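You operate a simulated robot arm through the tools that you are given. There is no shell and no other tool. Be economical: measure what you need, move in short steps, check, and stop when the job is done.

Carry out the task below with a simulated robot arm. There is one attempt and no reset: what you move stays moved.

TASK
Stand the black pin in hole 1, slide the small board against it and clamp the board.
Fine: Lock the fence with the yellow knob before you clamp. Blue crank till its mark is green.

Only the result counts: the job must be done as asked and must still hold three seconds after the hand-in. Knocking over, shifting, dropping, spilling or breaking anything else fails it.

THE ROBOT
A 7-joint arm with a two-finger parallel gripper, fixed in place. Base frame: the origin is at the foot of the arm, x ahead of it, y to its left, z up. Lengths are in mm, angles in degrees, forces in N, time in s.
With the tool pointing down near the work surface it reaches from about 320 to 780 mm from the base axis. Its first joint turns from -166.0 to 166.0 degrees. Payload 3.91 kg.
Tool frame: the origin (TCP) lies between the finger pads and is the grasp point; the fingertips stand 30 mm ahead of it; z points along the fingers, y is the line along which they close. The gripper opens to 110 mm. The fingers are 20 mm wide and 10 mm thick; the gripper's body (48 by 112 mm) begins 55 mm behind the TCP.
Orientation is told as [roll, pitch, yaw] about the base's x, y, z axes, in that order, counted from this pose: with the fingers straight down and closing along the base's y, the tool's x points along the base's -x, its y along +y and its z along -z.

THE INTERFACE
- The arm moves only by the tool move_arm. Its argument "deltas" is a list of rows, each an object (a shift or turn left out is 0, a gripper value left out holds the last) with "dp": the shift along the base's x, y, z in mm, a list of three; "angular": the turn, a rotation vector about the base's x, y, z in degrees, a list of three; "gripper": the opening, from 0 (shut) to 1 (fully open). In form: [{"dp": [tx, ty, tz], "angular": [rx, ry, rz], "gripper": gripper}, ...]. A call has 1 to 10 rows; each row is the pose to reach, as a shift and turn from the pose commanded when the call began. A row lasts 0.2 s, in which the tool goes at most 50 mm and 8.6 degrees; a call with a longer step from one row to the next is refused whole, and so is a gripper value outside its range. A pose out of reach is approached as far as the arm can. The call stops where the force on the tool passes 90 N (or 10 N more than at its start, if that is more) or the arm is blocked; 0.2 s more then pass. The fingers move at their own pace (about 153 mm/s each) and stop on an object; they squeeze with about 33 N. The grip force told is the motor's: it shows also when the fingers shut on nothing. Time passes only in rows, and 0.2 s behind the last, so rows that repeat a pose let the fingers close. It gives the time, the measured TCP pose, the force on the tool (base axes), the opening and the grip force at its end, in the units of the frame above (readings bear some noise).
- Cameras (640 x 400 px; columns grow to the right, rows downward): "scene" is fixed at [51.4, -649.5, 1708.3]; the picture's right is [0.57, -0.82, 0.00], its down [-0.61, -0.42, -0.67] and it looks along [0.55, 0.38, -0.74] (base axes); focal length 351 px, centre (320, 200). "wrist" rides on the gripper at [-36, 0, -57] in the tool frame; the picture's right is [0.00, -1.00, 0.00], its down [0.97, 0.00, -0.24] and it looks along [0.24, 0.00, 0.97] (tool axes); focal length 218 px, centre (320, 200). There is no depth. A picture from a camera that has moved, and an enlarged one, comes with that camera's place and axes in the base frame and with its lens.
- capture(camera): a new picture of that camera. It takes no simulated time.
- slide_trunk(by): slides the trunk up (or, below 0, down) by that many mm; the arm rides with it, the base frame stays. It gives what a move gives, with no picture.
- zoom(camera, box): a new picture of the part [left, top, right, bottom] of that camera's present view, enlarged. It takes no simulated time.
- hand_in(): hands the job in; it is judged then, once.

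Go step by step. Nothing tells you positions but the pictures and the camera data: compare them with the known pose of the tool, close in by small moves and look again before you grip or let go. The budget is 120 turns and 84 pictures, counting those below and the enlarged ones. Unless the task says otherwise, let go and move clear before handing in, and close with one line.

The tools are called after "Call:" as name(argument=value, ...) on one line, values as JSON. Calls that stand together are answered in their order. move_arm: Moves the arm, as the interface text tells. Its arguments: {"type":"object","properties":{"deltas":{"type":"array","items":{"type":"object","properties":{"dp":{"type":"array","items":{"type":"number"}},"angular":{"type":"array","items":{"type":"number"}},"gripper":{"type":"number"}}}}},"required":["deltas"]} The other tools are called the same way: slide_trunk (by) slides the trunk up or down; capture (camera) takes a picture; zoom (camera, box) takes an enlarged picture of a part of a camera's view; hand_in () hands the job in.

At the start:

```text
clock: 0.0
ee_pos: [377.6, -121.5, 1360.7]
orientation: [0.0, 0.0, 0.1]
force: [-0.7, -0.1, -0.2]
grip_width: 110.4
grip_force: 0.1
trunk travel left (down, up): [-575.0, 35.0]
```

scene: 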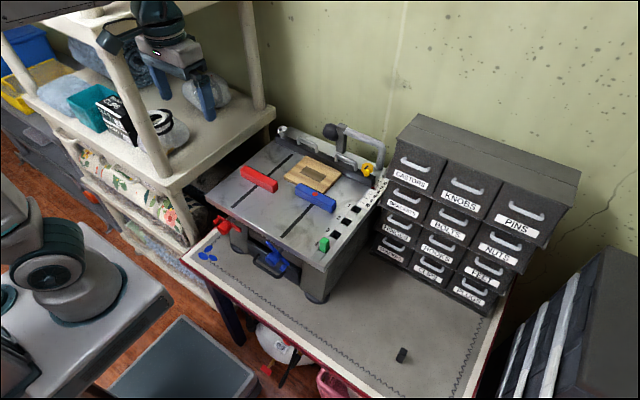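
wrist: 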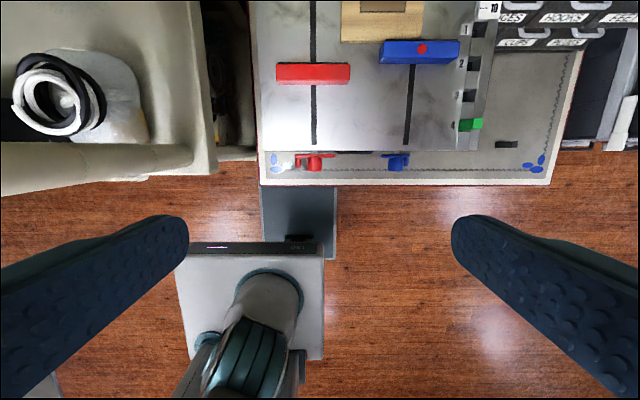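

I see a work fixture with a red and a blue jaw, a small board, a row of numbered holes on the right, and a black pin lying on the bench. I'll zoom in for details first.

Call:
zoom(camera="scene", box=[190, 110, 400, 240])

Call:
zoom(camera="scene", box=[180, 200, 440, 380])

Call:
zoom(camera="wrist", box=[250, 0, 580, 200])

```text
3.05 times, centred on (295, 175) of scene
camera zoom: at [51.4, -649.5, 1708.3], right [0.57, -0.82, 0.0], down [-0.61, -0.42, -0.67], along [0.55, 0.38, -0.74], focal length 1069 px, centre (396, 276)
```

zoom: 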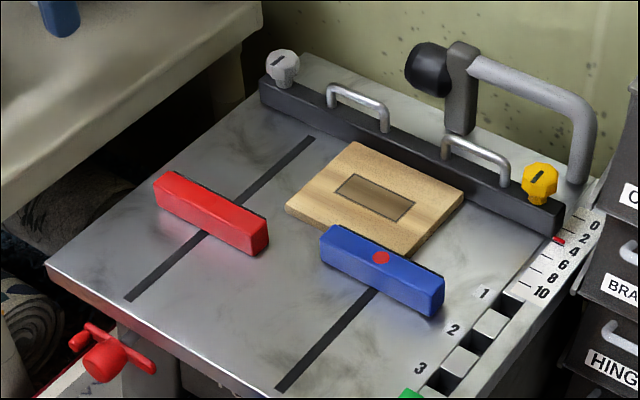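

```text
2.22 times, centred on (310, 290) of scene
camera zoom: at [51.4, -649.5, 1708.3], right [0.57, -0.82, 0.0], down [-0.61, -0.42, -0.67], along [0.55, 0.38, -0.74], focal length 779 px, centre (342, 0)
```

zoom: 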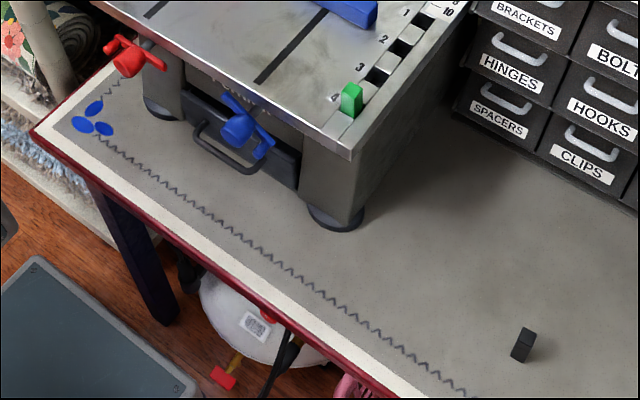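

```text
1.94 times, centred on (415, 100) of wrist
camera zoom: at [414.1, -122.0, 1417.3], right [0.0, -1.0, 0.0], down [-0.97, 0.0, 0.24], along [-0.24, 0.0, -0.97], focal length 423 px, centre (136, 394)
```

zoom: 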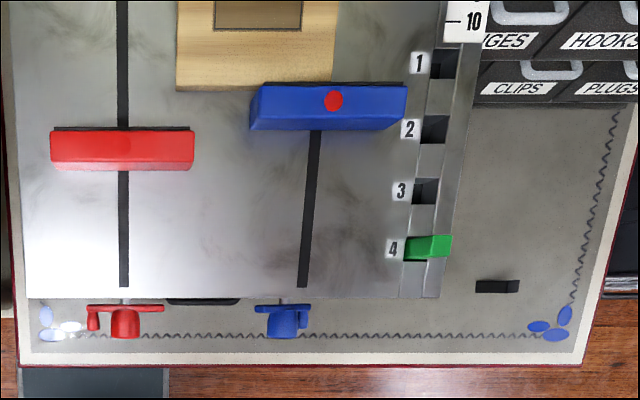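

The fixture top seems to be about z=1000, with holes 50 mm apart (hole 1 near x=601, y=-384). The pin appears to stand on the bench near (424,-656). I'll move over the fixture for a closer look.

Call:
move_arm(deltas=[{"dp": [36, -32, -8]}, {"dp": [72, -64, -16]}, {"dp": [108, -96, -24]}, {"dp": [144, -128, -32]}, {"dp": [172, -158, -40]}, {"dp": [172, -158, -40]}])

Call:
capture(camera="wrist")

Call:
zoom(camera="scene", box=[380, 330, 430, 375])

Call:
zoom(camera="scene", box=[310, 120, 400, 190])

```text
clock: 1.4
ee_pos: [548.3, -277.2, 1321.0]
orientation: [0.0, -0.1, 0.1]
force: [0.3, 0.2, 0.4]
grip_width: 110.3
grip_force: 0.0
trunk travel left (down, up): [-575.0, 35.0]
```

```text
78 pictures are left
camera wrist: at [584.5, -278.3, 1378.2], right [0.0, -1.0, 0.0], down [-0.97, 0.0, 0.24], along [-0.24, 0.0, -0.97], focal length 218 px, centre (320, 200)
```

wrist: 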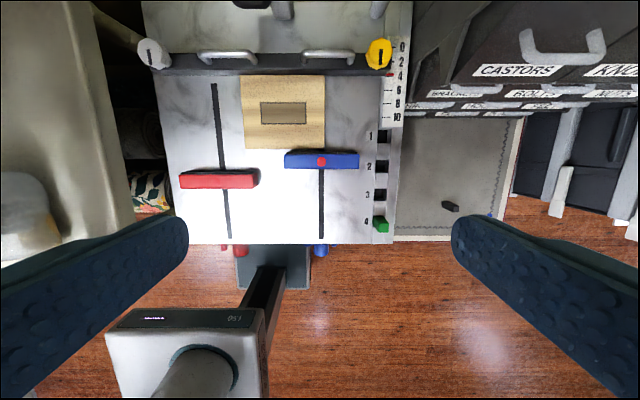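

```text
8.89 times, centred on (405, 352) of scene
camera zoom: at [51.4, -649.5, 1708.3], right [0.57, -0.82, 0.0], down [-0.61, -0.42, -0.67], along [0.55, 0.38, -0.74], focal length 3118 px, centre (-436, -1156)
```

zoom: 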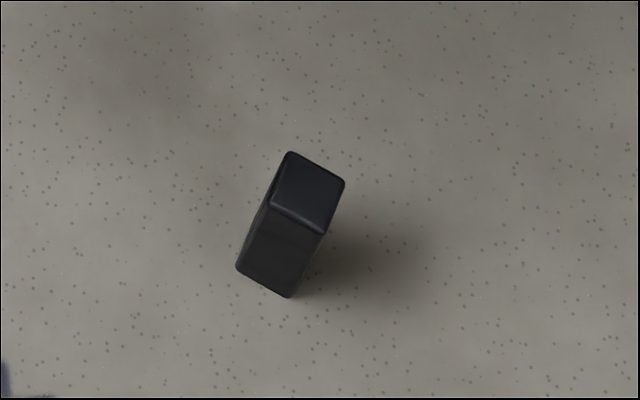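

```text
5.71 times, centred on (355, 155) of scene
camera zoom: at [51.4, -649.5, 1708.3], right [0.57, -0.82, 0.0], down [-0.61, -0.42, -0.67], along [0.55, 0.38, -0.74], focal length 2004 px, centre (120, 457)
```

zoom: 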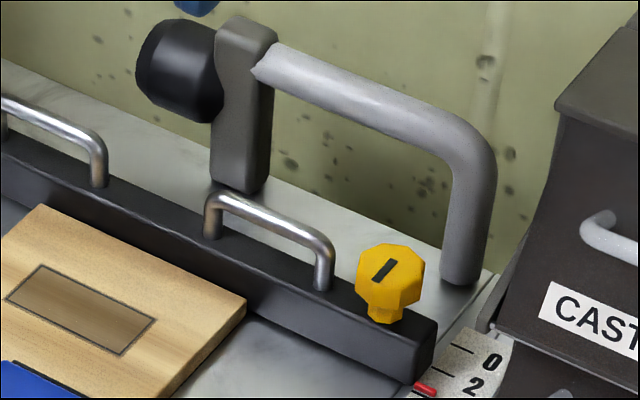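

The pin is upright, about 17 mm square and 52 mm tall, near (421,-647) with a yaw of about 5°. I'll move above it at this height, then lower the trunk.

Call:
move_arm(deltas=[{"dp": [-14, -41, 0]}, {"dp": [-28, -82, 0]}, {"dp": [-42, -123, 0]}, {"dp": [-56, -164, 0]}, {"dp": [-70, -206, 0]}, {"dp": [-84, -247, 0]}, {"dp": [-98, -288, 0]}, {"dp": [-112, -329, 0]}, {"dp": [-126, -369, 0]}, {"dp": [-126, -369, 0]}])

Call:
capture(camera="wrist")

Call:
capture(camera="scene")

```text
clock: 3.6
ee_pos: [378.2, -561.4, 1277.3]
orientation: [0.0, 0.0, 0.0]
force: [0.5, -0.2, -0.6]
grip_width: 110.0
grip_force: 0.1
out of reach, approached as far as the arm can: row 5, 6, 7, 8, 9, 10
trunk travel left (down, up): [-575.0, 35.0]
```

```text
75 pictures are left
camera wrist: at [414.3, -560.6, 1334.0], right [0.0, -1.0, 0.0], down [-0.97, 0.0, 0.24], along [-0.24, 0.0, -0.97], focal length 218 px, centre (320, 200)
```

wrist: 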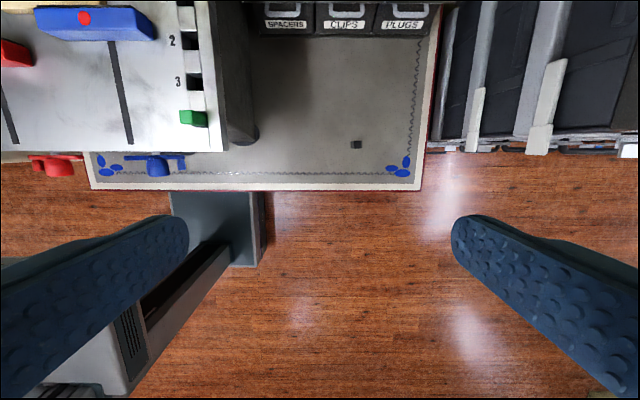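

```text
74 pictures are left
```

scene: 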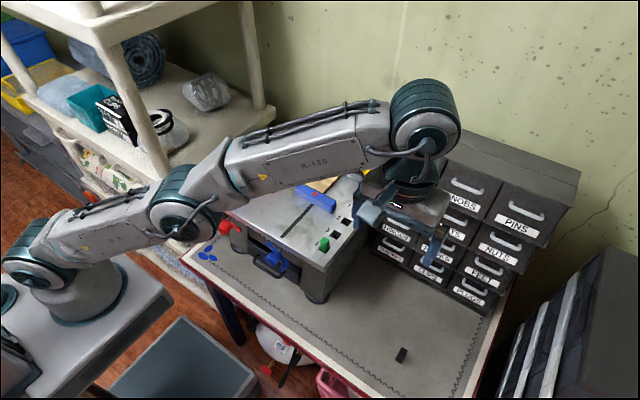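

At this trunk height the pin is out of reach. Lowering the trunk 300 mm here looks clear of the fixture, and I'll check the pose afterwards.

Call:
slide_trunk(by=-300)

Call:
capture(camera="scene")

Call:
capture(camera="wrist")

```text
clock: 6.6
ee_pos: [375.6, -560.6, 976.7]
orientation: [0.1, 0.0, 0.1]
force: [-0.7, 0.5, -0.1]
grip_width: 110.1
grip_force: 0.1
trunk travel left (down, up): [-275.0, 335.0]
```

```text
73 pictures are left
```

scene: 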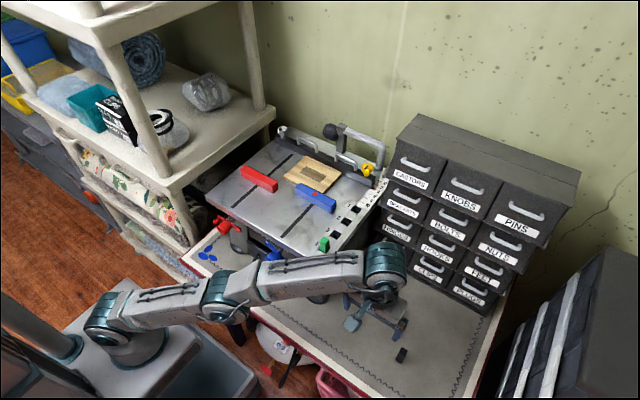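

```text
72 pictures are left
camera wrist: at [411.5, -562.0, 1034.5], right [0.0, -1.0, 0.0], down [-0.97, 0.0, 0.24], along [-0.24, 0.0, -0.97], focal length 218 px, centre (320, 200)
```

wrist: 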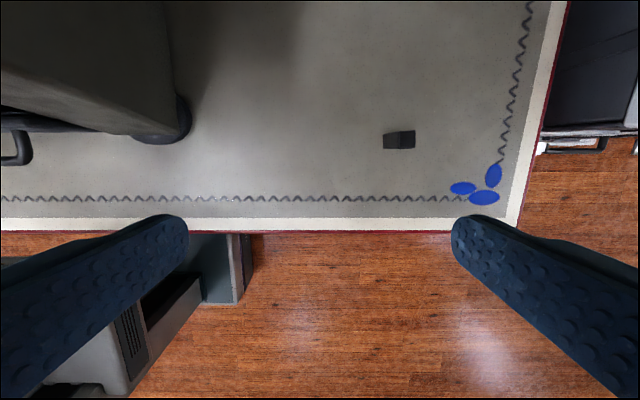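

The pin is confirmed near (420,-649). I'll step toward it while descending and see how the commanded pose responds.

Call:
move_arm(deltas=[{"dp": [10, -20, -30]}, {"dp": [20, -40, -60]}, {"dp": [20, -40, -60]}])

```text
clock: 7.4
ee_pos: [386.9, -589.1, 915.3]
orientation: [0.0, 0.0, 0.1]
force: [-0.4, -0.3, -0.2]
grip_width: 110.0
grip_force: 0.1
out of reach, approached as far as the arm can: row 1, 2, 3
trunk travel left (down, up): [-275.0, 335.0]
```

Reach improves as the tool gets lower relative to the shoulder, so I'll descend further before moving out.

Call:
move_arm(deltas=[{"dp": [0, 0, -35], "gripper": 0.5}, {"dp": [5, -10, -60], "angular": [0, 0, 5]}, {"dp": [10, -20, -75], "angular": [0, 0, 5]}, {"dp": [10, -20, -75], "angular": [0, 0, 5]}])

Call:
capture(camera="wrist")

```text
clock: 8.4
ee_pos: [398.8, -610.9, 839.5]
orientation: [0.2, 0.2, 5.1]
force: [-0.2, 0.4, -0.2]
grip_width: 54.7
grip_force: 0.1
out of reach, approached as far as the arm can: row 1, 2
trunk travel left (down, up): [-275.0, 335.0]
```

```text
71 pictures are left
camera wrist: at [435.9, -608.6, 896.0], right [0.09, -1.0, 0.0], down [-0.97, -0.08, 0.24], along [-0.24, -0.02, -0.97], focal length 218 px, centre (320, 200)
```

wrist: 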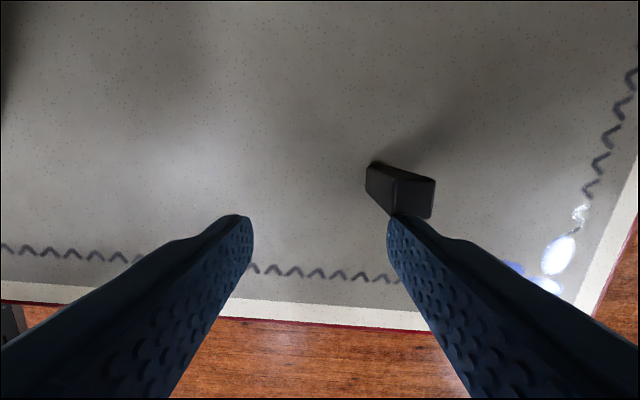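

The pin's top centre is near (417,-653). I'll step back in x, line up in y, lower so the tips are about 34 mm above the bench, and then come in along +x.

Call:
move_arm(deltas=[{"dp": [-14, 0, 0], "gripper": 0.6}, {"dp": [-14, -41, 0]}, {"dp": [-14, -41, -26]}, {"dp": [-14, -41, -26]}])

Call:
capture(camera="wrist")

```text
clock: 9.4
ee_pos: [377.6, -633.2, 809.6]
orientation: [0.2, 0.0, 4.9]
force: [-0.5, 0.5, 0.2]
grip_width: 66.0
grip_force: 0.0
out of reach, approached as far as the arm can: row 1, 2, 3, 4
trunk travel left (down, up): [-275.0, 335.0]
```

```text
70 pictures are left
camera wrist: at [414.8, -630.0, 866.0], right [0.09, -1.0, 0.0], down [-0.97, -0.08, 0.24], along [-0.24, -0.02, -0.97], focal length 218 px, centre (320, 200)
```

wrist: 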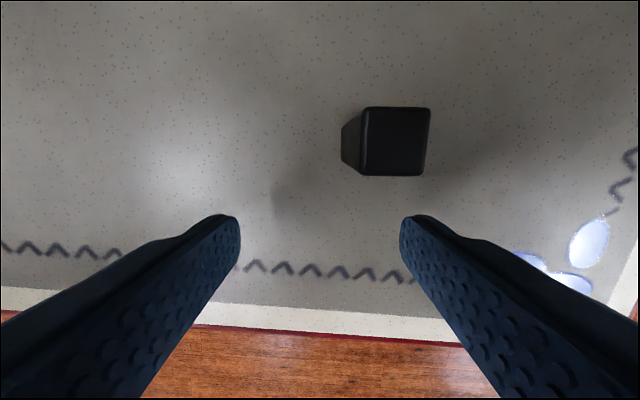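

The pin is at the edge of vertical reach. I'll raise the trunk 120 mm so the tool works nearer shoulder level, then tilt the tool slightly outward about its closing axis.

Call:
slide_trunk(by=120)

Call:
move_arm(deltas=[{"dp": [0, 0, -40], "angular": [0, -6, 0]}, {"dp": [0, -10, -80], "angular": [0, -12, 0]}, {"dp": [0, -20, -112], "angular": [0, -12, 0]}, {"dp": [0, -20, -112], "angular": [0, -12, 0]}])

Call:
capture(camera="wrist")

```text
clock: 10.9
ee_pos: [379.5, -631.8, 928.6]
orientation: [0.2, 0.0, 4.9]
force: [0.0, 0.0, 0.0]
grip_width: 65.9
grip_force: 0.1
trunk travel left (down, up): [-395.0, 215.0]
```

```text
clock: 11.9
ee_pos: [384.8, -670.8, 818.9]
orientation: [-1.0, -11.9, 5.1]
force: [-0.6, 0.4, 0.0]
grip_width: 65.9
grip_force: 0.0
out of reach, approached as far as the arm can: row 1, 2, 3, 4
trunk travel left (down, up): [-395.0, 215.0]
```

```text
69 pictures are left
camera wrist: at [409.5, -668.3, 882.7], right [0.08, -1.0, 0.02], down [-1.0, -0.08, 0.03], along [-0.03, -0.02, -1.0], focal length 218 px, centre (320, 200)
```

wrist: 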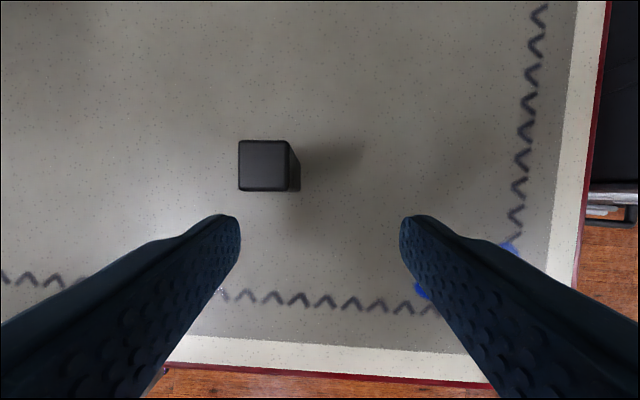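

Tilted, the arm reaches well. The pin is at about (418,-650), so I'll align in y first and then advance in x.

Call:
move_arm(deltas=[{"dp": [0, 21, 0]}, {"dp": [0, 21, -5]}, {"dp": [14, 21, -5]}, {"dp": [28, 21, -5]}, {"dp": [28, 21, -5]}])

Call:
capture(camera="wrist")

Call:
zoom(camera="scene", box=[350, 290, 450, 380])

```text
clock: 13.1
ee_pos: [417.3, -656.8, 815.3]
orientation: [-0.9, -11.9, 5.1]
force: [-0.3, -0.1, 0.8]
grip_width: 65.9
grip_force: 0.1
out of reach, approached as far as the arm can: row 1, 2, 3, 4, 5
trunk travel left (down, up): [-395.0, 215.0]
```

```text
68 pictures are left
camera wrist: at [441.6, -654.0, 878.3], right [0.09, -1.0, 0.02], down [-1.0, -0.08, 0.03], along [-0.03, -0.02, -1.0], focal length 218 px, centre (320, 200)
```

wrist: 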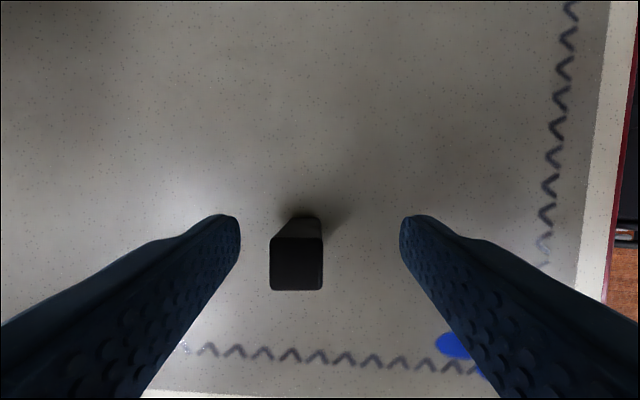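

```text
4.44 times, centred on (400, 335) of scene
camera zoom: at [51.4, -649.5, 1708.3], right [0.57, -0.82, 0.0], down [-0.61, -0.42, -0.67], along [0.55, 0.38, -0.74], focal length 1559 px, centre (-36, -400)
```

zoom: 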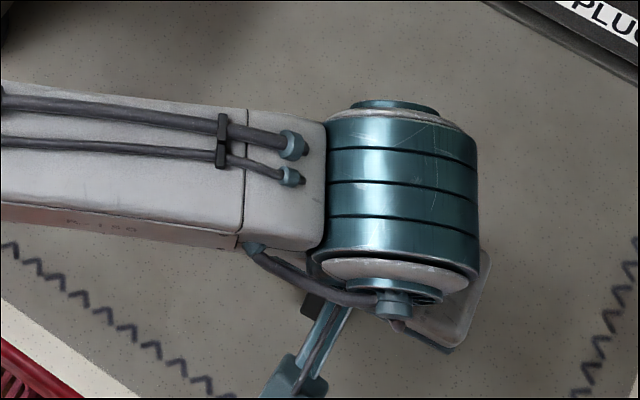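

The pin sits between the fingers, a little to the left. I'll centre it and close.

Call:
move_arm(deltas=[{"dp": [-5, 7, 0]}, {"dp": [-5, 7, 0]}])

Call:
capture(camera="wrist")

```text
clock: 13.7
ee_pos: [415.9, -657.3, 816.0]
orientation: [-0.8, -11.8, 5.2]
force: [0.1, -0.2, -0.8]
grip_width: 66.2
grip_force: 0.1
out of reach, approached as far as the arm can: row 1, 2
trunk travel left (down, up): [-395.0, 215.0]
```

```text
66 pictures are left
camera wrist: at [439.0, -655.2, 879.2], right [0.08, -1.0, 0.02], down [-1.0, -0.08, 0.03], along [-0.03, -0.02, -1.0], focal length 218 px, centre (320, 200)
```

wrist: 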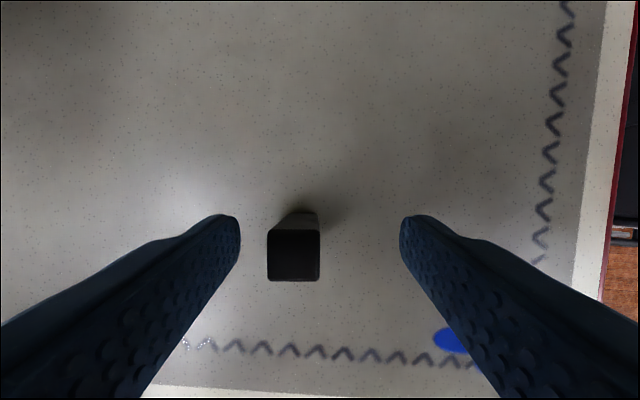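

It only crept because it is at the reach limit. I'll nudge again.

Call:
move_arm(deltas=[{"dp": [-2, 9, -1]}, {"dp": [-2, 9, -1]}])

Call:
capture(camera="wrist")

```text
clock: 14.3
ee_pos: [414.8, -657.7, 816.5]
orientation: [-1.0, -11.8, 5.1]
force: [0.4, 0.0, 0.3]
grip_width: 65.9
grip_force: 0.1
out of reach, approached as far as the arm can: row 1, 2
trunk travel left (down, up): [-395.0, 215.0]
```

```text
65 pictures are left
camera wrist: at [439.2, -655.1, 879.2], right [0.08, -1.0, 0.02], down [-1.0, -0.08, 0.03], along [-0.03, -0.02, -1.0], focal length 218 px, centre (320, 200)
```

wrist: 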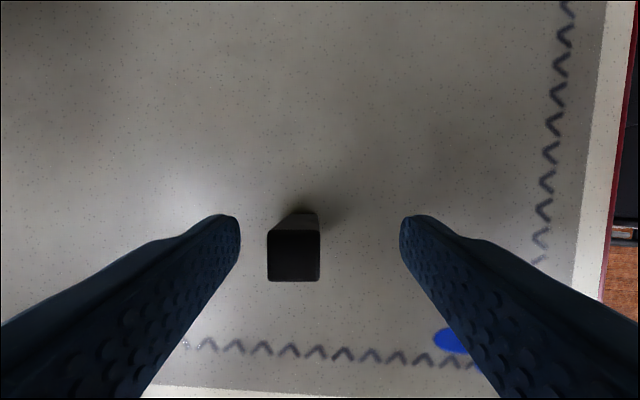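

The pose is stuck there, likely at a joint limit. I'll try a bit more tilt with the same shift.

Call:
move_arm(deltas=[{"dp": [0, 0, 0], "angular": [0, -5, 0]}, {"dp": [0, 0, 0], "angular": [0, -5, 0]}])

Call:
capture(camera="wrist")

```text
clock: 14.9
ee_pos: [419.2, -664.4, 816.2]
orientation: [-1.4, -16.9, 5.3]
force: [0.4, 0.1, -0.9]
grip_width: 66.1
grip_force: 0.1
out of reach, approached as far as the arm can: row 1, 2
trunk travel left (down, up): [-395.0, 215.0]
```

```text
64 pictures are left
camera wrist: at [437.1, -662.0, 881.7], right [0.08, -1.0, 0.02], down [-0.99, -0.08, -0.05], along [0.05, -0.02, -1.0], focal length 218 px, centre (320, 200)
```

wrist: 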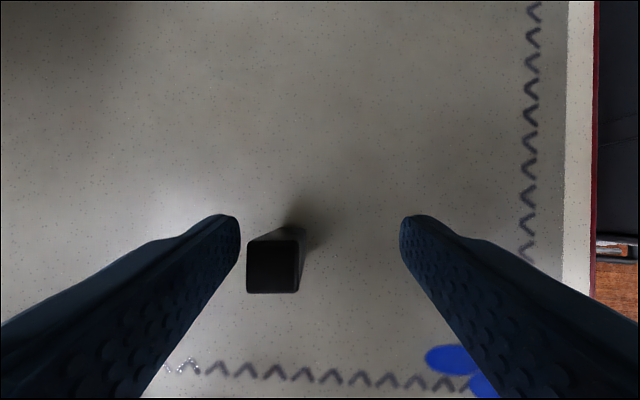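

The numbers show the commanded target has run out past reach, to about (461,-732), and the arm is projecting it radially. I'll pull the command back to the true spot.

Call:
move_arm(deltas=[{"dp": [-17, 28, 0]}, {"dp": [-34, 56, 0]}, {"dp": [-50, 83, 0]}, {"dp": [-50, 83, 0]}])

Call:
capture(camera="wrist")

```text
clock: 15.9
ee_pos: [411.7, -667.3, 826.2]
orientation: [-1.4, -16.8, 5.2]
force: [0.2, -0.1, -0.5]
grip_width: 66.0
grip_force: 0.0
out of reach, approached as far as the arm can: row 1, 2, 3, 4
trunk travel left (down, up): [-395.0, 215.0]
```

```text
63 pictures are left
camera wrist: at [427.9, -665.1, 890.2], right [0.08, -1.0, 0.02], down [-1.0, -0.08, -0.05], along [0.05, -0.02, -1.0], focal length 218 px, centre (320, 200)
```

wrist: 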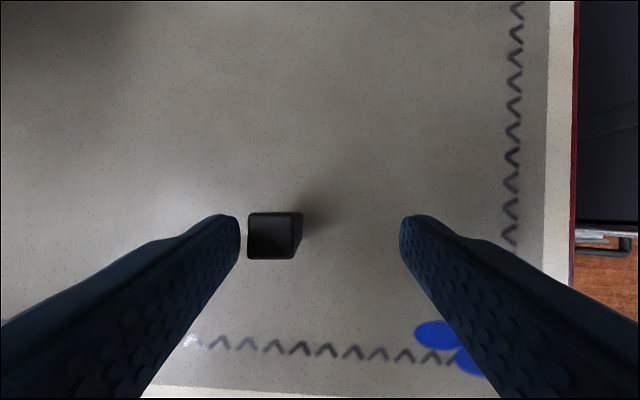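

Still out of reach, so the command is still beyond the limit. I'll keep retracting, raised a little so the pin isn't touched.

Call:
move_arm(deltas=[{"dp": [-15, 25, 10]}, {"dp": [-30, 50, 10]}, {"dp": [-45, 75, 10]}, {"dp": [-45, 75, 10]}])

Call:
capture(camera="wrist")

```text
clock: 16.9
ee_pos: [397.8, -671.5, 842.1]
orientation: [-1.4, -16.9, 5.2]
force: [-0.1, -0.7, -0.4]
grip_width: 65.9
grip_force: 0.1
out of reach, approached as far as the arm can: row 1, 2, 3, 4
trunk travel left (down, up): [-395.0, 215.0]
```

```text
62 pictures are left
camera wrist: at [415.8, -668.3, 906.8], right [0.08, -1.0, 0.02], down [-1.0, -0.08, -0.05], along [0.05, -0.02, -1.0], focal length 218 px, centre (320, 200)
```

wrist: 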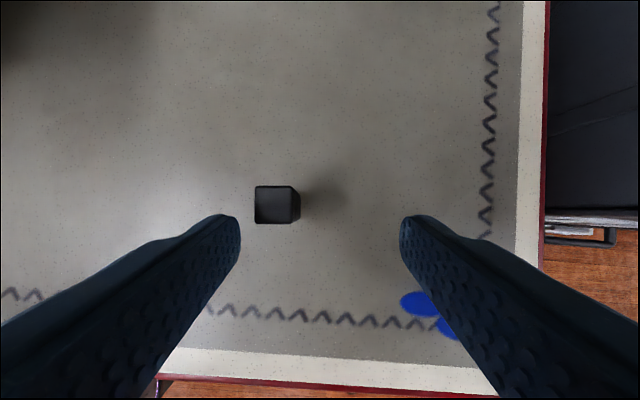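

Still beyond reach, and the heading has drifted. I'll retract mainly in +y.

Call:
move_arm(deltas=[{"dp": [0, 40, 0]}, {"dp": [0, 80, 0]}, {"dp": [0, 80, 0]}])

```text
clock: 17.7
ee_pos: [425.0, -656.3, 853.1]
orientation: [-1.4, -16.9, 5.2]
force: [-0.3, -0.4, 0.2]
grip_width: 66.1
grip_force: 0.1
out of reach, approached as far as the arm can: row 1, 2, 3
trunk travel left (down, up): [-395.0, 215.0]
```

Call:
move_arm(deltas=[{"dp": [-20, 30, 0]}, {"dp": [-40, 60, 0]}, {"dp": [-60, 90, 0]}, {"dp": [-60, 90, 0]}])

```text
clock: 18.7
ee_pos: [414.3, -659.5, 865.5]
orientation: [-1.4, -16.9, 5.2]
force: [1.3, -0.3, 0.2]
grip_width: 66.2
grip_force: 0.0
out of reach, approached as far as the arm can: row 1, 2, 3, 4
trunk travel left (down, up): [-395.0, 215.0]
```

The arm is probably stuck stretched straight, since the command has gone inward to roughly (251,-307) while the arm stayed out. I'll untilt and send the command to a modest pose above the pin.

Call:
move_arm(deltas=[{"dp": [15, -35, 25], "angular": [0, 6, 0]}, {"dp": [30, -70, 50], "angular": [0, 12, 0]}, {"dp": [45, -105, 75], "angular": [0, 17, 0]}, {"dp": [60, -140, 100], "angular": [0, 17, 0]}, {"dp": [80, -185, 100], "angular": [0, 17, 0]}, {"dp": [100, -230, 100], "angular": [0, 17, 0]}, {"dp": [120, -275, 100], "angular": [0, 17, 0]}, {"dp": [120, -275, 100], "angular": [0, 17, 0]}])

Call:
capture(camera="scene")

```text
clock: 20.5
ee_pos: [397.4, -627.3, 917.4]
orientation: [0.0, 0.0, 4.9]
force: [-0.2, -0.3, 0.2]
grip_width: 65.7
grip_force: 0.2
out of reach, approached as far as the arm can: row 1, 2, 3, 4, 5, 6, 7, 8
trunk travel left (down, up): [-395.0, 215.0]
```

```text
61 pictures are left
```

scene: 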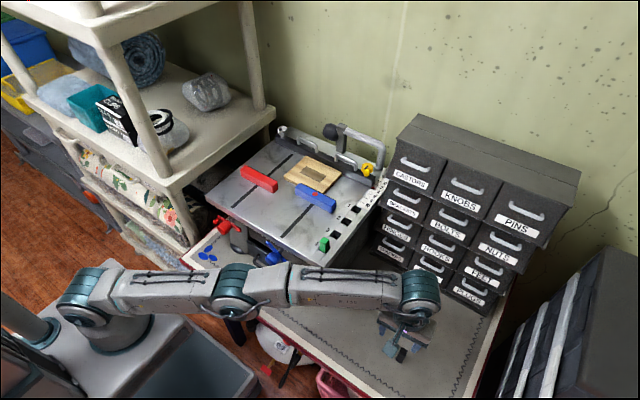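

The arm is fully straight, and descending bent the elbow earlier. I'll descend with an inward command to break out of that.

Call:
move_arm(deltas=[{"dp": [0, 0, -25]}, {"dp": [0, 0, -50]}, {"dp": [0, 0, -75]}, {"dp": [0, 0, -75]}])

```text
clock: 21.5
ee_pos: [388.2, -636.3, 852.0]
orientation: [0.1, 0.1, 5.0]
force: [-0.1, 0.5, -0.5]
grip_width: 66.0
grip_force: 0.1
trunk travel left (down, up): [-395.0, 215.0]
```

Call:
move_arm(deltas=[{"dp": [0, 0, 0]}, {"dp": [0, 0, 0]}])

```text
clock: 22.1
ee_pos: [389.0, -634.3, 853.3]
orientation: [-0.1, -0.1, 5.0]
force: [1.8, -0.4, 0.2]
grip_width: 66.1
grip_force: 0.0
trunk travel left (down, up): [-395.0, 215.0]
```

Stable and in reach now. I'll check that it follows a small move.

Call:
move_arm(deltas=[{"dp": [-10, 0, -10]}, {"dp": [-20, 0, -20]}, {"dp": [-20, 0, -20]}])

```text
clock: 22.9
ee_pos: [364.7, -635.6, 834.3]
orientation: [0.1, -0.1, 5.1]
force: [-0.1, 0.1, 0.5]
grip_width: 65.8
grip_force: 0.1
trunk travel left (down, up): [-395.0, 215.0]
```

It tracks now. I'll tilt, line up in y behind the pin and lower.

Call:
move_arm(deltas=[{"dp": [0, -5, -6], "angular": [0, -7, 0]}, {"dp": [0, -10, -12], "angular": [0, -14, 0]}, {"dp": [0, -14, -18], "angular": [0, -14, 0]}, {"dp": [0, -14, -18], "angular": [0, -14, 0]}])

Call:
capture(camera="wrist")

```text
clock: 23.9
ee_pos: [363.7, -651.1, 816.9]
orientation: [-1.2, -14.0, 5.2]
force: [0.0, 0.2, 0.1]
grip_width: 66.0
grip_force: 0.0
trunk travel left (down, up): [-395.0, 215.0]
```

```text
60 pictures are left
camera wrist: at [385.4, -648.5, 880.4], right [0.08, -1.0, 0.02], down [-1.0, -0.08, 0.0], along [0.0, -0.02, -1.0], focal length 218 px, centre (320, 200)
```

wrist: 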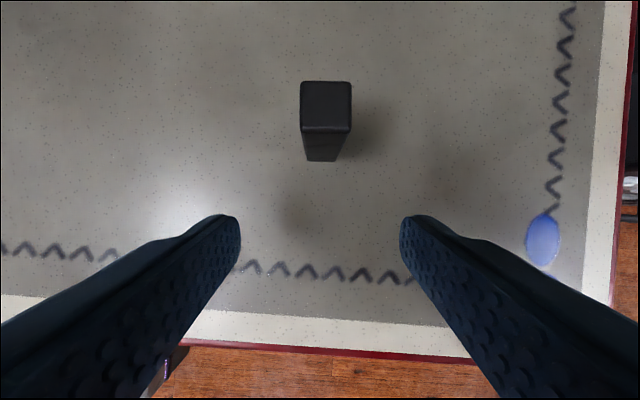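

Aligned. I'll advance about 50 mm in +x.

Call:
move_arm(deltas=[{"dp": [25, 1.5, 0]}, {"dp": [50, 1.5, 0]}, {"dp": [50, 1.5, 0]}])

Call:
capture(camera="wrist")

```text
clock: 24.7
ee_pos: [414.5, -650.5, 817.5]
orientation: [-1.2, -14.0, 5.1]
force: [-0.4, -0.9, -0.2]
grip_width: 65.8
grip_force: 0.1
trunk travel left (down, up): [-395.0, 215.0]
```

```text
59 pictures are left
camera wrist: at [435.6, -646.5, 880.9], right [0.08, -1.0, 0.02], down [-1.0, -0.08, 0.0], along [0.0, -0.02, -1.0], focal length 218 px, centre (320, 200)
```

wrist: 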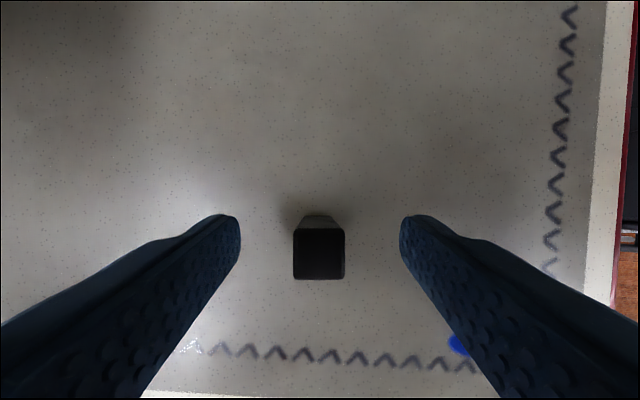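

The pin is centred between the fingers. I'll lower slightly and close.

Call:
move_arm(deltas=[{"dp": [0, 0, -4]}, {"dp": [0, 0, -4], "gripper": 0}, {"dp": [0, 0, -4], "gripper": 0}, {"dp": [0, 0, -4], "gripper": 0}])

Call:
capture(camera="wrist")

```text
clock: 25.7
ee_pos: [414.1, -648.3, 813.4]
orientation: [-1.2, -13.9, 5.2]
force: [-0.2, 0.6, -0.4]
grip_width: 17.0
grip_force: 33.0
trunk travel left (down, up): [-395.0, 215.0]
```

```text
58 pictures are left
camera wrist: at [435.0, -646.3, 877.4], right [0.08, -1.0, 0.02], down [-1.0, -0.08, 0.0], along [0.0, -0.02, -1.0], focal length 218 px, centre (320, 200)
```

wrist: 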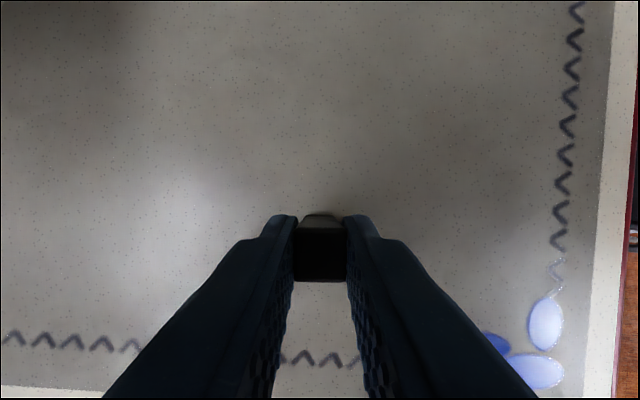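

Gripped at 17 mm. I'll lift it straight up with the trunk.

Call:
slide_trunk(by=200)

Call:
move_arm(deltas=[{"dp": [-5, 30, 10]}, {"dp": [-10, 60, 20]}, {"dp": [-15, 90, 40]}, {"dp": [-20, 120, 60]}, {"dp": [-20, 150, 80]}, {"dp": [-20, 180, 100]}, {"dp": [-20, 180, 115]}, {"dp": [-20, 180, 115]}])

Call:
capture(camera="wrist")

Call:
capture(camera="scene")

```text
clock: 27.9
ee_pos: [414.1, -650.0, 1012.5]
orientation: [-1.2, -13.9, 5.2]
force: [-0.3, 0.8, 0.3]
grip_width: 16.7
grip_force: 33.3
trunk travel left (down, up): [-595.0, 15.0]
```

```text
clock: 29.7
ee_pos: [395.7, -467.7, 1129.1]
orientation: [-1.3, -13.9, 5.1]
force: [0.0, -0.4, -0.7]
grip_width: 16.7
grip_force: 32.6
trunk travel left (down, up): [-595.0, 15.0]
```

```text
57 pictures are left
camera wrist: at [416.3, -465.4, 1192.9], right [0.08, -1.0, 0.02], down [-1.0, -0.08, 0.0], along [0.0, -0.02, -1.0], focal length 218 px, centre (320, 200)
```

wrist: 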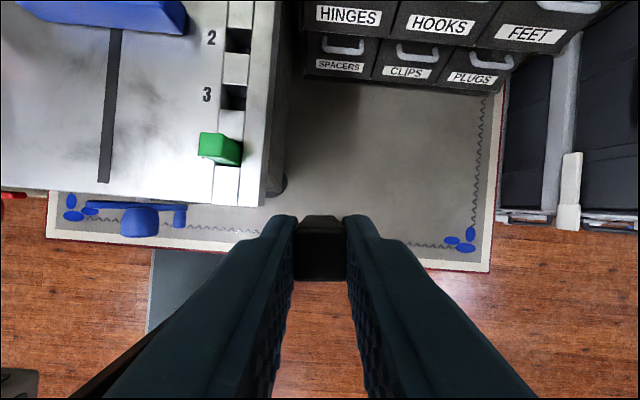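

```text
56 pictures are left
```

scene: 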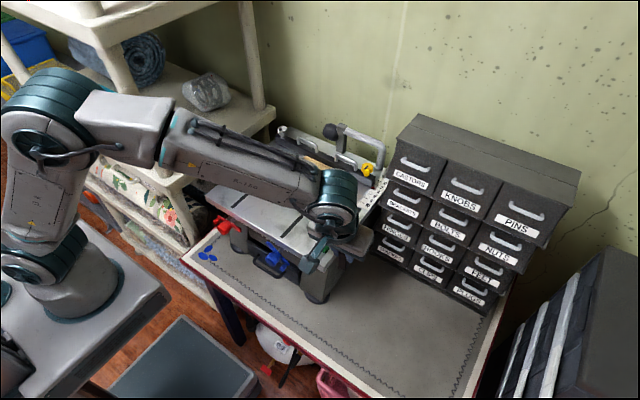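

The pin is held well. Hole 1 extrapolates to about (601,-386). I'll move to above it, undoing the yaw on the way and keeping clear of the cabinet.

Call:
move_arm(deltas=[{"dp": [15, 40, 0], "angular": [0, 0, -5.1]}, {"dp": [30, 80, 0], "angular": [0, 0, -5.1]}, {"dp": [70, 82, 0], "angular": [0, 0, -5.1]}, {"dp": [110, 82, 0], "angular": [0, 0, -5.1]}, {"dp": [145, 82, 0], "angular": [0, 0, -5.1]}, {"dp": [160, 82, 0], "angular": [0, 0, -5.1]}, {"dp": [160, 82, 0], "angular": [0, 0, -5.1]}])

Call:
capture(camera="wrist")

Call:
zoom(camera="scene", box=[270, 120, 430, 220])

```text
clock: 31.3
ee_pos: [553.8, -385.9, 1128.4]
orientation: [-1.2, -13.9, 0.0]
force: [0.1, 0.2, 0.0]
grip_width: 16.8
grip_force: 33.2
trunk travel left (down, up): [-595.0, 15.0]
```

```text
55 pictures are left
camera wrist: at [575.5, -386.1, 1191.0], right [-0.01, -1.0, 0.02], down [-1.0, 0.01, 0.0], along [0.0, -0.02, -1.0], focal length 218 px, centre (320, 200)
```

wrist: 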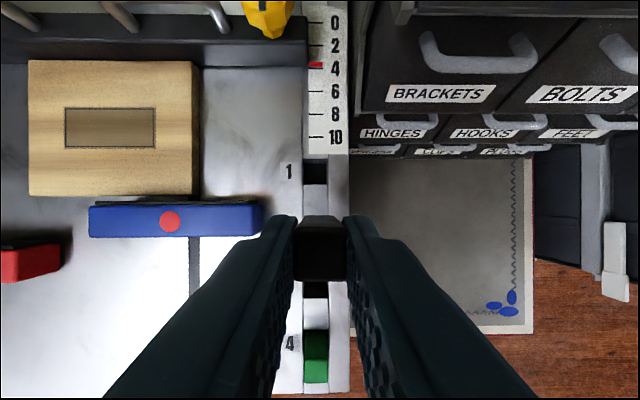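

```text
4.00 times, centred on (350, 170) of scene
camera zoom: at [51.4, -649.5, 1708.3], right [0.57, -0.82, 0.0], down [-0.61, -0.42, -0.67], along [0.55, 0.38, -0.74], focal length 1403 px, centre (200, 320)
```

zoom: 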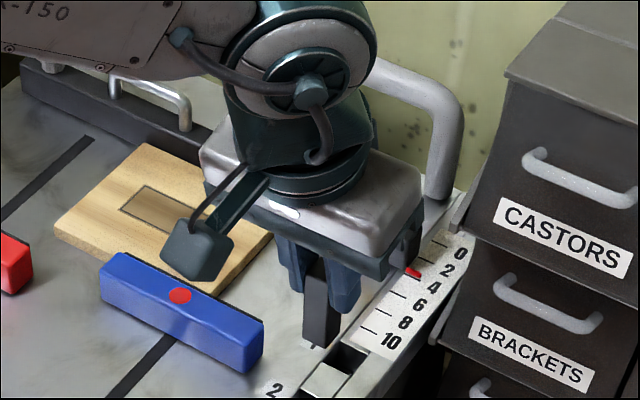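

Call:
zoom(camera="wrist", box=[260, 140, 380, 215])

Call:
zoom(camera="wrist", box=[260, 210, 380, 285])

```text
5.33 times, centred on (320, 178) of wrist
camera zoom: at [575.5, -386.1, 1191.0], right [-0.01, -1.0, 0.02], down [-1.0, 0.01, 0.0], along [0.0, -0.02, -1.0], focal length 1164 px, centre (320, 320)
```

zoom: 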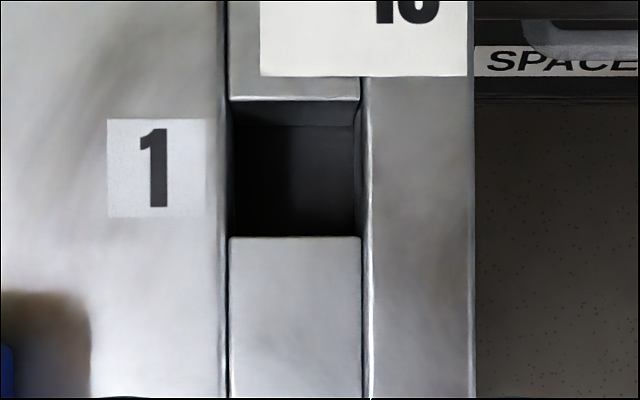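

```text
5.33 times, centred on (320, 248) of wrist
camera zoom: at [575.5, -386.1, 1191.0], right [-0.01, -1.0, 0.02], down [-1.0, 0.01, 0.0], along [0.0, -0.02, -1.0], focal length 1164 px, centre (320, -53)
```

zoom: 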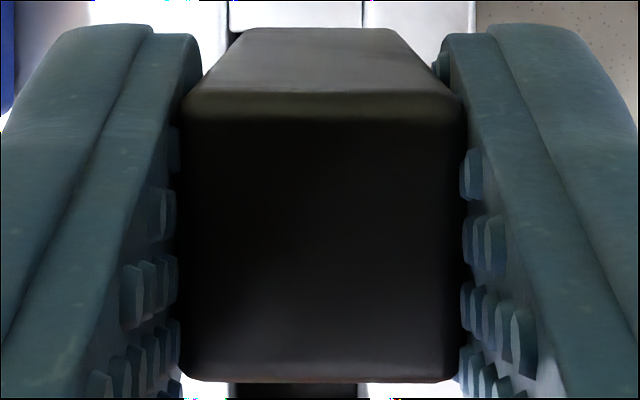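

Hole 1 is about 21×22 mm and the pin is 17 mm. The offset works out at about (+43,+2). I'll shift, come down partway and look again.

Call:
move_arm(deltas=[{"dp": [22, 2, 0]}, {"dp": [43, 2, -10]}, {"dp": [43, 2, -30]}, {"dp": [43, 2, -30]}])

Call:
zoom(camera="wrist", box=[240, 170, 400, 290])

Call:
zoom(camera="scene", box=[310, 160, 400, 220])

```text
clock: 32.3
ee_pos: [597.7, -384.4, 1099.3]
orientation: [-1.3, -14.0, 0.0]
force: [-0.1, 0.3, -0.4]
grip_width: 16.7
grip_force: 32.3
trunk travel left (down, up): [-595.0, 15.0]
```

```text
3.33 times, centred on (320, 230) of wrist
camera zoom: at [618.3, -384.0, 1163.0], right [-0.01, -1.0, 0.02], down [-1.0, 0.01, 0.0], along [0.0, -0.02, -1.0], focal length 728 px, centre (320, 100)
```

zoom: 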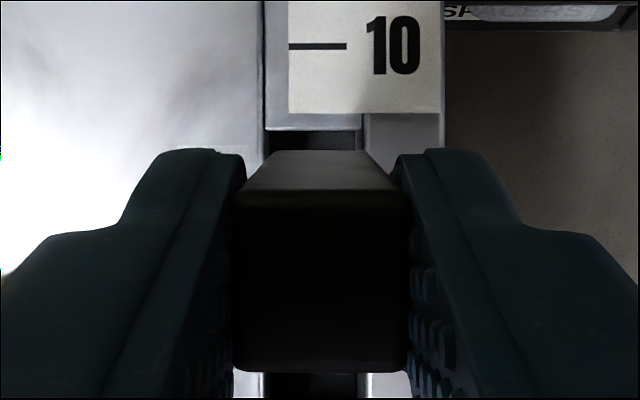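

```text
6.67 times, centred on (355, 190) of scene
camera zoom: at [51.4, -649.5, 1708.3], right [0.57, -0.82, 0.0], down [-0.61, -0.42, -0.67], along [0.55, 0.38, -0.74], focal length 2338 px, centre (87, 267)
```

zoom: 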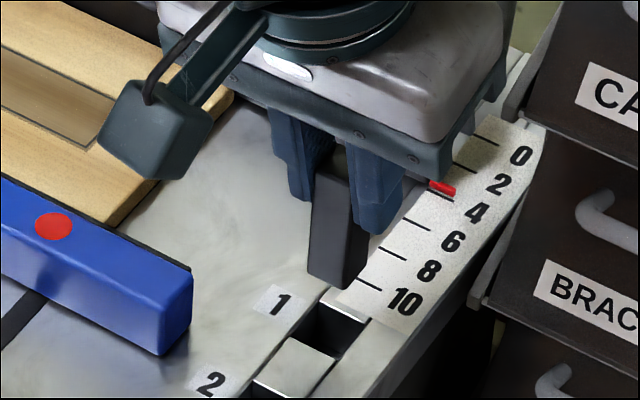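

The pin is within about 1 mm of hole centre. I'll lower gently, with a small correction.

Call:
move_arm(deltas=[{"dp": [-0.5, 0.6, -15]}, {"dp": [-0.5, 0.6, -27]}, {"dp": [-0.5, 0.6, -36]}, {"dp": [-0.5, 0.6, -44]}, {"dp": [-0.5, 0.6, -44]}])

Call:
zoom(camera="scene", box=[310, 160, 400, 220])

Call:
zoom(camera="wrist", box=[240, 170, 400, 290])

```text
clock: 33.5
ee_pos: [596.0, -385.5, 1054.5]
orientation: [-1.2, -13.8, 0.1]
force: [-0.1, 0.8, -0.6]
grip_width: 16.8
grip_force: 33.0
trunk travel left (down, up): [-595.0, 15.0]
```

```text
6.67 times, centred on (355, 190) of scene
camera zoom: at [51.4, -649.5, 1708.3], right [0.57, -0.82, 0.0], down [-0.61, -0.42, -0.67], along [0.55, 0.38, -0.74], focal length 2338 px, centre (87, 267)
```

zoom: 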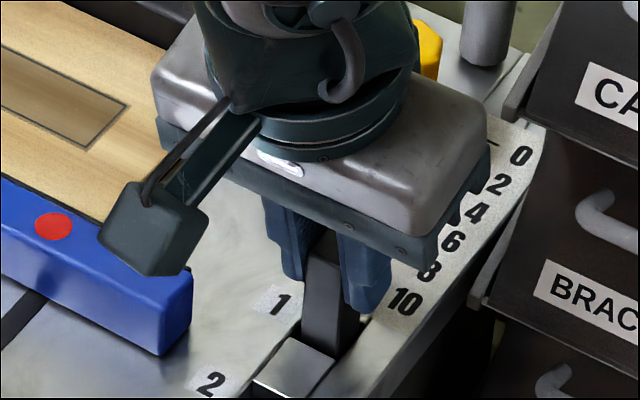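

```text
3.33 times, centred on (320, 230) of wrist
camera zoom: at [618.0, -384.5, 1118.5], right [0.0, -1.0, 0.02], down [-1.0, 0.0, 0.0], along [0.0, -0.02, -1.0], focal length 728 px, centre (320, 100)
```

zoom: 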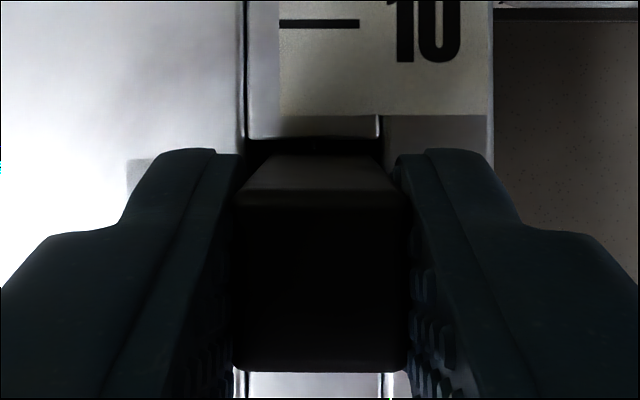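

The pin is entering the hole without force. I'll lower until the tips are just above the surface or the pin bottoms.

Call:
move_arm(deltas=[{"dp": [0, 0, -6]}, {"dp": [0, 0, -11]}, {"dp": [0, 0, -16]}, {"dp": [0, 0, -16]}])

Call:
zoom(camera="scene", box=[310, 160, 400, 220])

```text
clock: 34.5
ee_pos: [596.2, -384.3, 1038.4]
orientation: [-1.2, -13.8, 0.0]
force: [-0.1, -0.6, -0.4]
grip_width: 16.7
grip_force: 32.8
trunk travel left (down, up): [-595.0, 15.0]
```

```text
6.67 times, centred on (355, 190) of scene
camera zoom: at [51.4, -649.5, 1708.3], right [0.57, -0.82, 0.0], down [-0.61, -0.42, -0.67], along [0.55, 0.38, -0.74], focal length 2338 px, centre (87, 267)
```

zoom: 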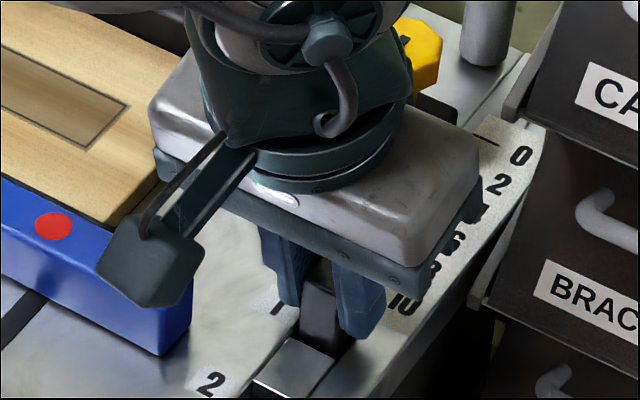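

The pin is well inside the hole. I'll release and rise straight up.

Call:
move_arm(deltas=[{"dp": [0, 0, -3]}, {"dp": [0, 0, -3], "gripper": 0.4}, {"dp": [0, 0, -3], "gripper": 0.4}, {"dp": [0, 0, 30]}, {"dp": [0, 0, 70]}, {"dp": [-20, 0, 110]}, {"dp": [-60, 0, 130]}, {"dp": [-60, 0, 130]}])

Call:
capture(camera="wrist")

Call:
zoom(camera="wrist", box=[250, 80, 390, 200])

```text
clock: 36.3
ee_pos: [535.3, -384.8, 1168.9]
orientation: [-1.2, -14.0, 0.0]
force: [0.2, 1.0, 0.1]
grip_width: 43.9
grip_force: 0.2
trunk travel left (down, up): [-595.0, 15.0]
```

```text
46 pictures are left
camera wrist: at [556.9, -383.8, 1232.8], right [0.0, -1.0, 0.02], down [-1.0, 0.0, 0.0], along [0.0, -0.02, -1.0], focal length 218 px, centre (320, 200)
```

wrist: 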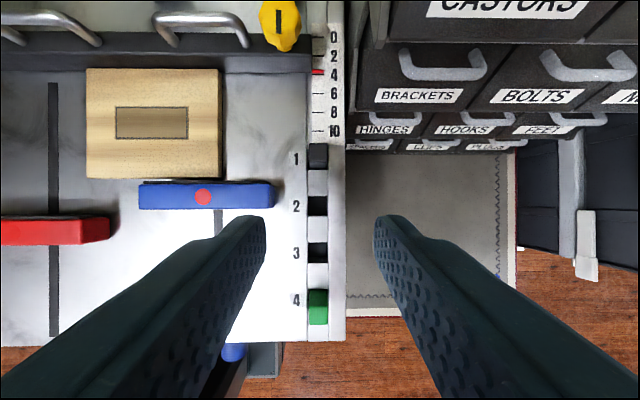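

```text
3.33 times, centred on (320, 140) of wrist
camera zoom: at [556.9, -383.8, 1232.8], right [0.0, -1.0, 0.02], down [-1.0, 0.0, 0.0], along [0.0, -0.02, -1.0], focal length 728 px, centre (320, 400)
```

zoom: 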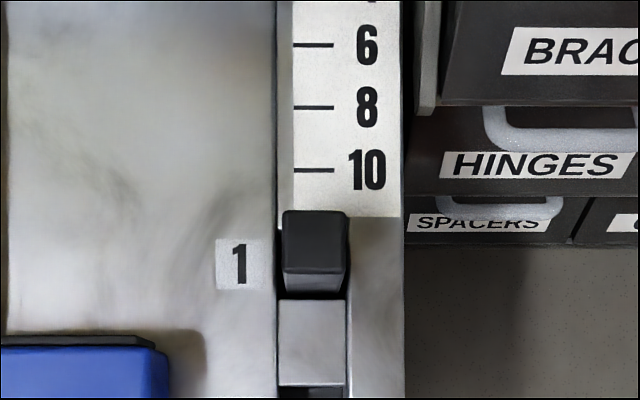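

The pin now stands in hole 1. Next is the yellow knob on the fence, near (701,-356,1057), so I'll look closely at it.

Call:
zoom(camera="wrist", box=[230, 0, 350, 75])

Call:
zoom(camera="scene", box=[345, 145, 405, 185])

```text
5.33 times, centred on (290, 38) of wrist
camera zoom: at [556.9, -383.8, 1232.8], right [0.0, -1.0, 0.02], down [-1.0, 0.0, 0.0], along [0.0, -0.02, -1.0], focal length 1164 px, centre (480, 1067)
```

zoom: 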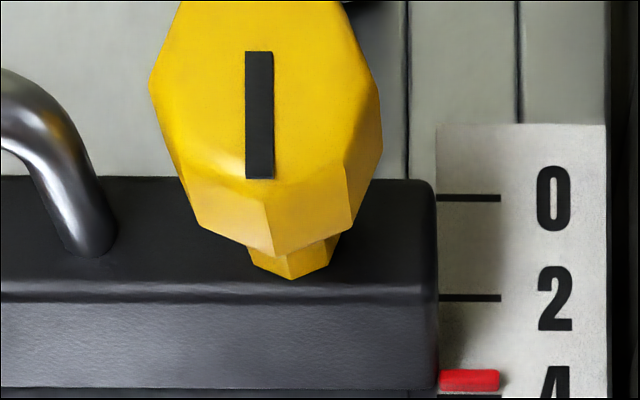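

```text
10.00 times, centred on (375, 165) of scene
camera zoom: at [51.4, -649.5, 1708.3], right [0.57, -0.82, 0.0], down [-0.61, -0.42, -0.67], along [0.55, 0.38, -0.74], focal length 3507 px, centre (-230, 550)
```

zoom: 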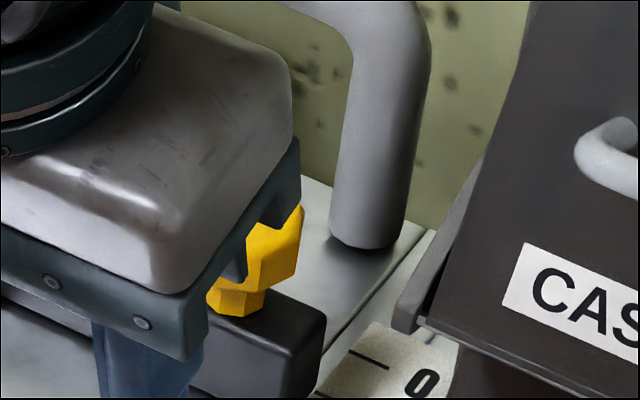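

The knob is octagonal with its line square to the fence, and a handle leg sits about 32 mm to its left. I'll tilt to about 25° for reach, yaw to -22.5° to match the flats, and approach from above.

Call:
move_arm(deltas=[{"dp": [10, 0, 0], "angular": [1.2, -5.5, 0]}, {"dp": [20, 5, 0], "angular": [1.2, -11, 0]}, {"dp": [20, 5, 0], "angular": [1.2, -11, 0]}])

Call:
move_arm(deltas=[{"dp": [20, 3, 0], "angular": [0, 0, -7.5]}, {"dp": [50, 8, 0], "angular": [0, 0, -15]}, {"dp": [90, 16, 0], "angular": [0, 0, -22.5]}, {"dp": [120, 26, -20], "angular": [0, 0, -22.5]}, {"dp": [120, 26, -20], "angular": [0, 0, -22.5]}])

Call:
capture(camera="wrist")

```text
clock: 37.1
ee_pos: [554.7, -380.3, 1169.2]
orientation: [0.2, -25.0, -0.4]
force: [0.5, 0.1, -0.2]
grip_width: 44.1
grip_force: 0.1
trunk travel left (down, up): [-595.0, 15.0]
```

```text
clock: 38.3
ee_pos: [676.4, -352.2, 1147.2]
orientation: [0.2, -25.0, -23.0]
force: [-0.7, 0.4, 0.7]
grip_width: 44.1
grip_force: 0.2
trunk travel left (down, up): [-595.0, 15.0]
```

```text
42 pictures are left
camera wrist: at [685.0, -356.5, 1213.7], right [-0.39, -0.92, 0.0], down [-0.9, 0.38, -0.19], along [0.18, -0.07, -0.98], focal length 218 px, centre (320, 200)
```

wrist: 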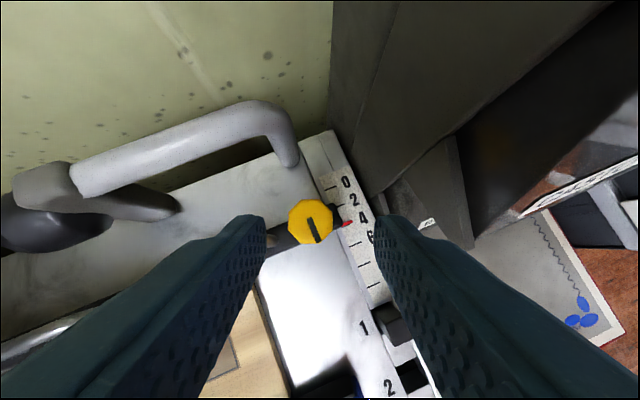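

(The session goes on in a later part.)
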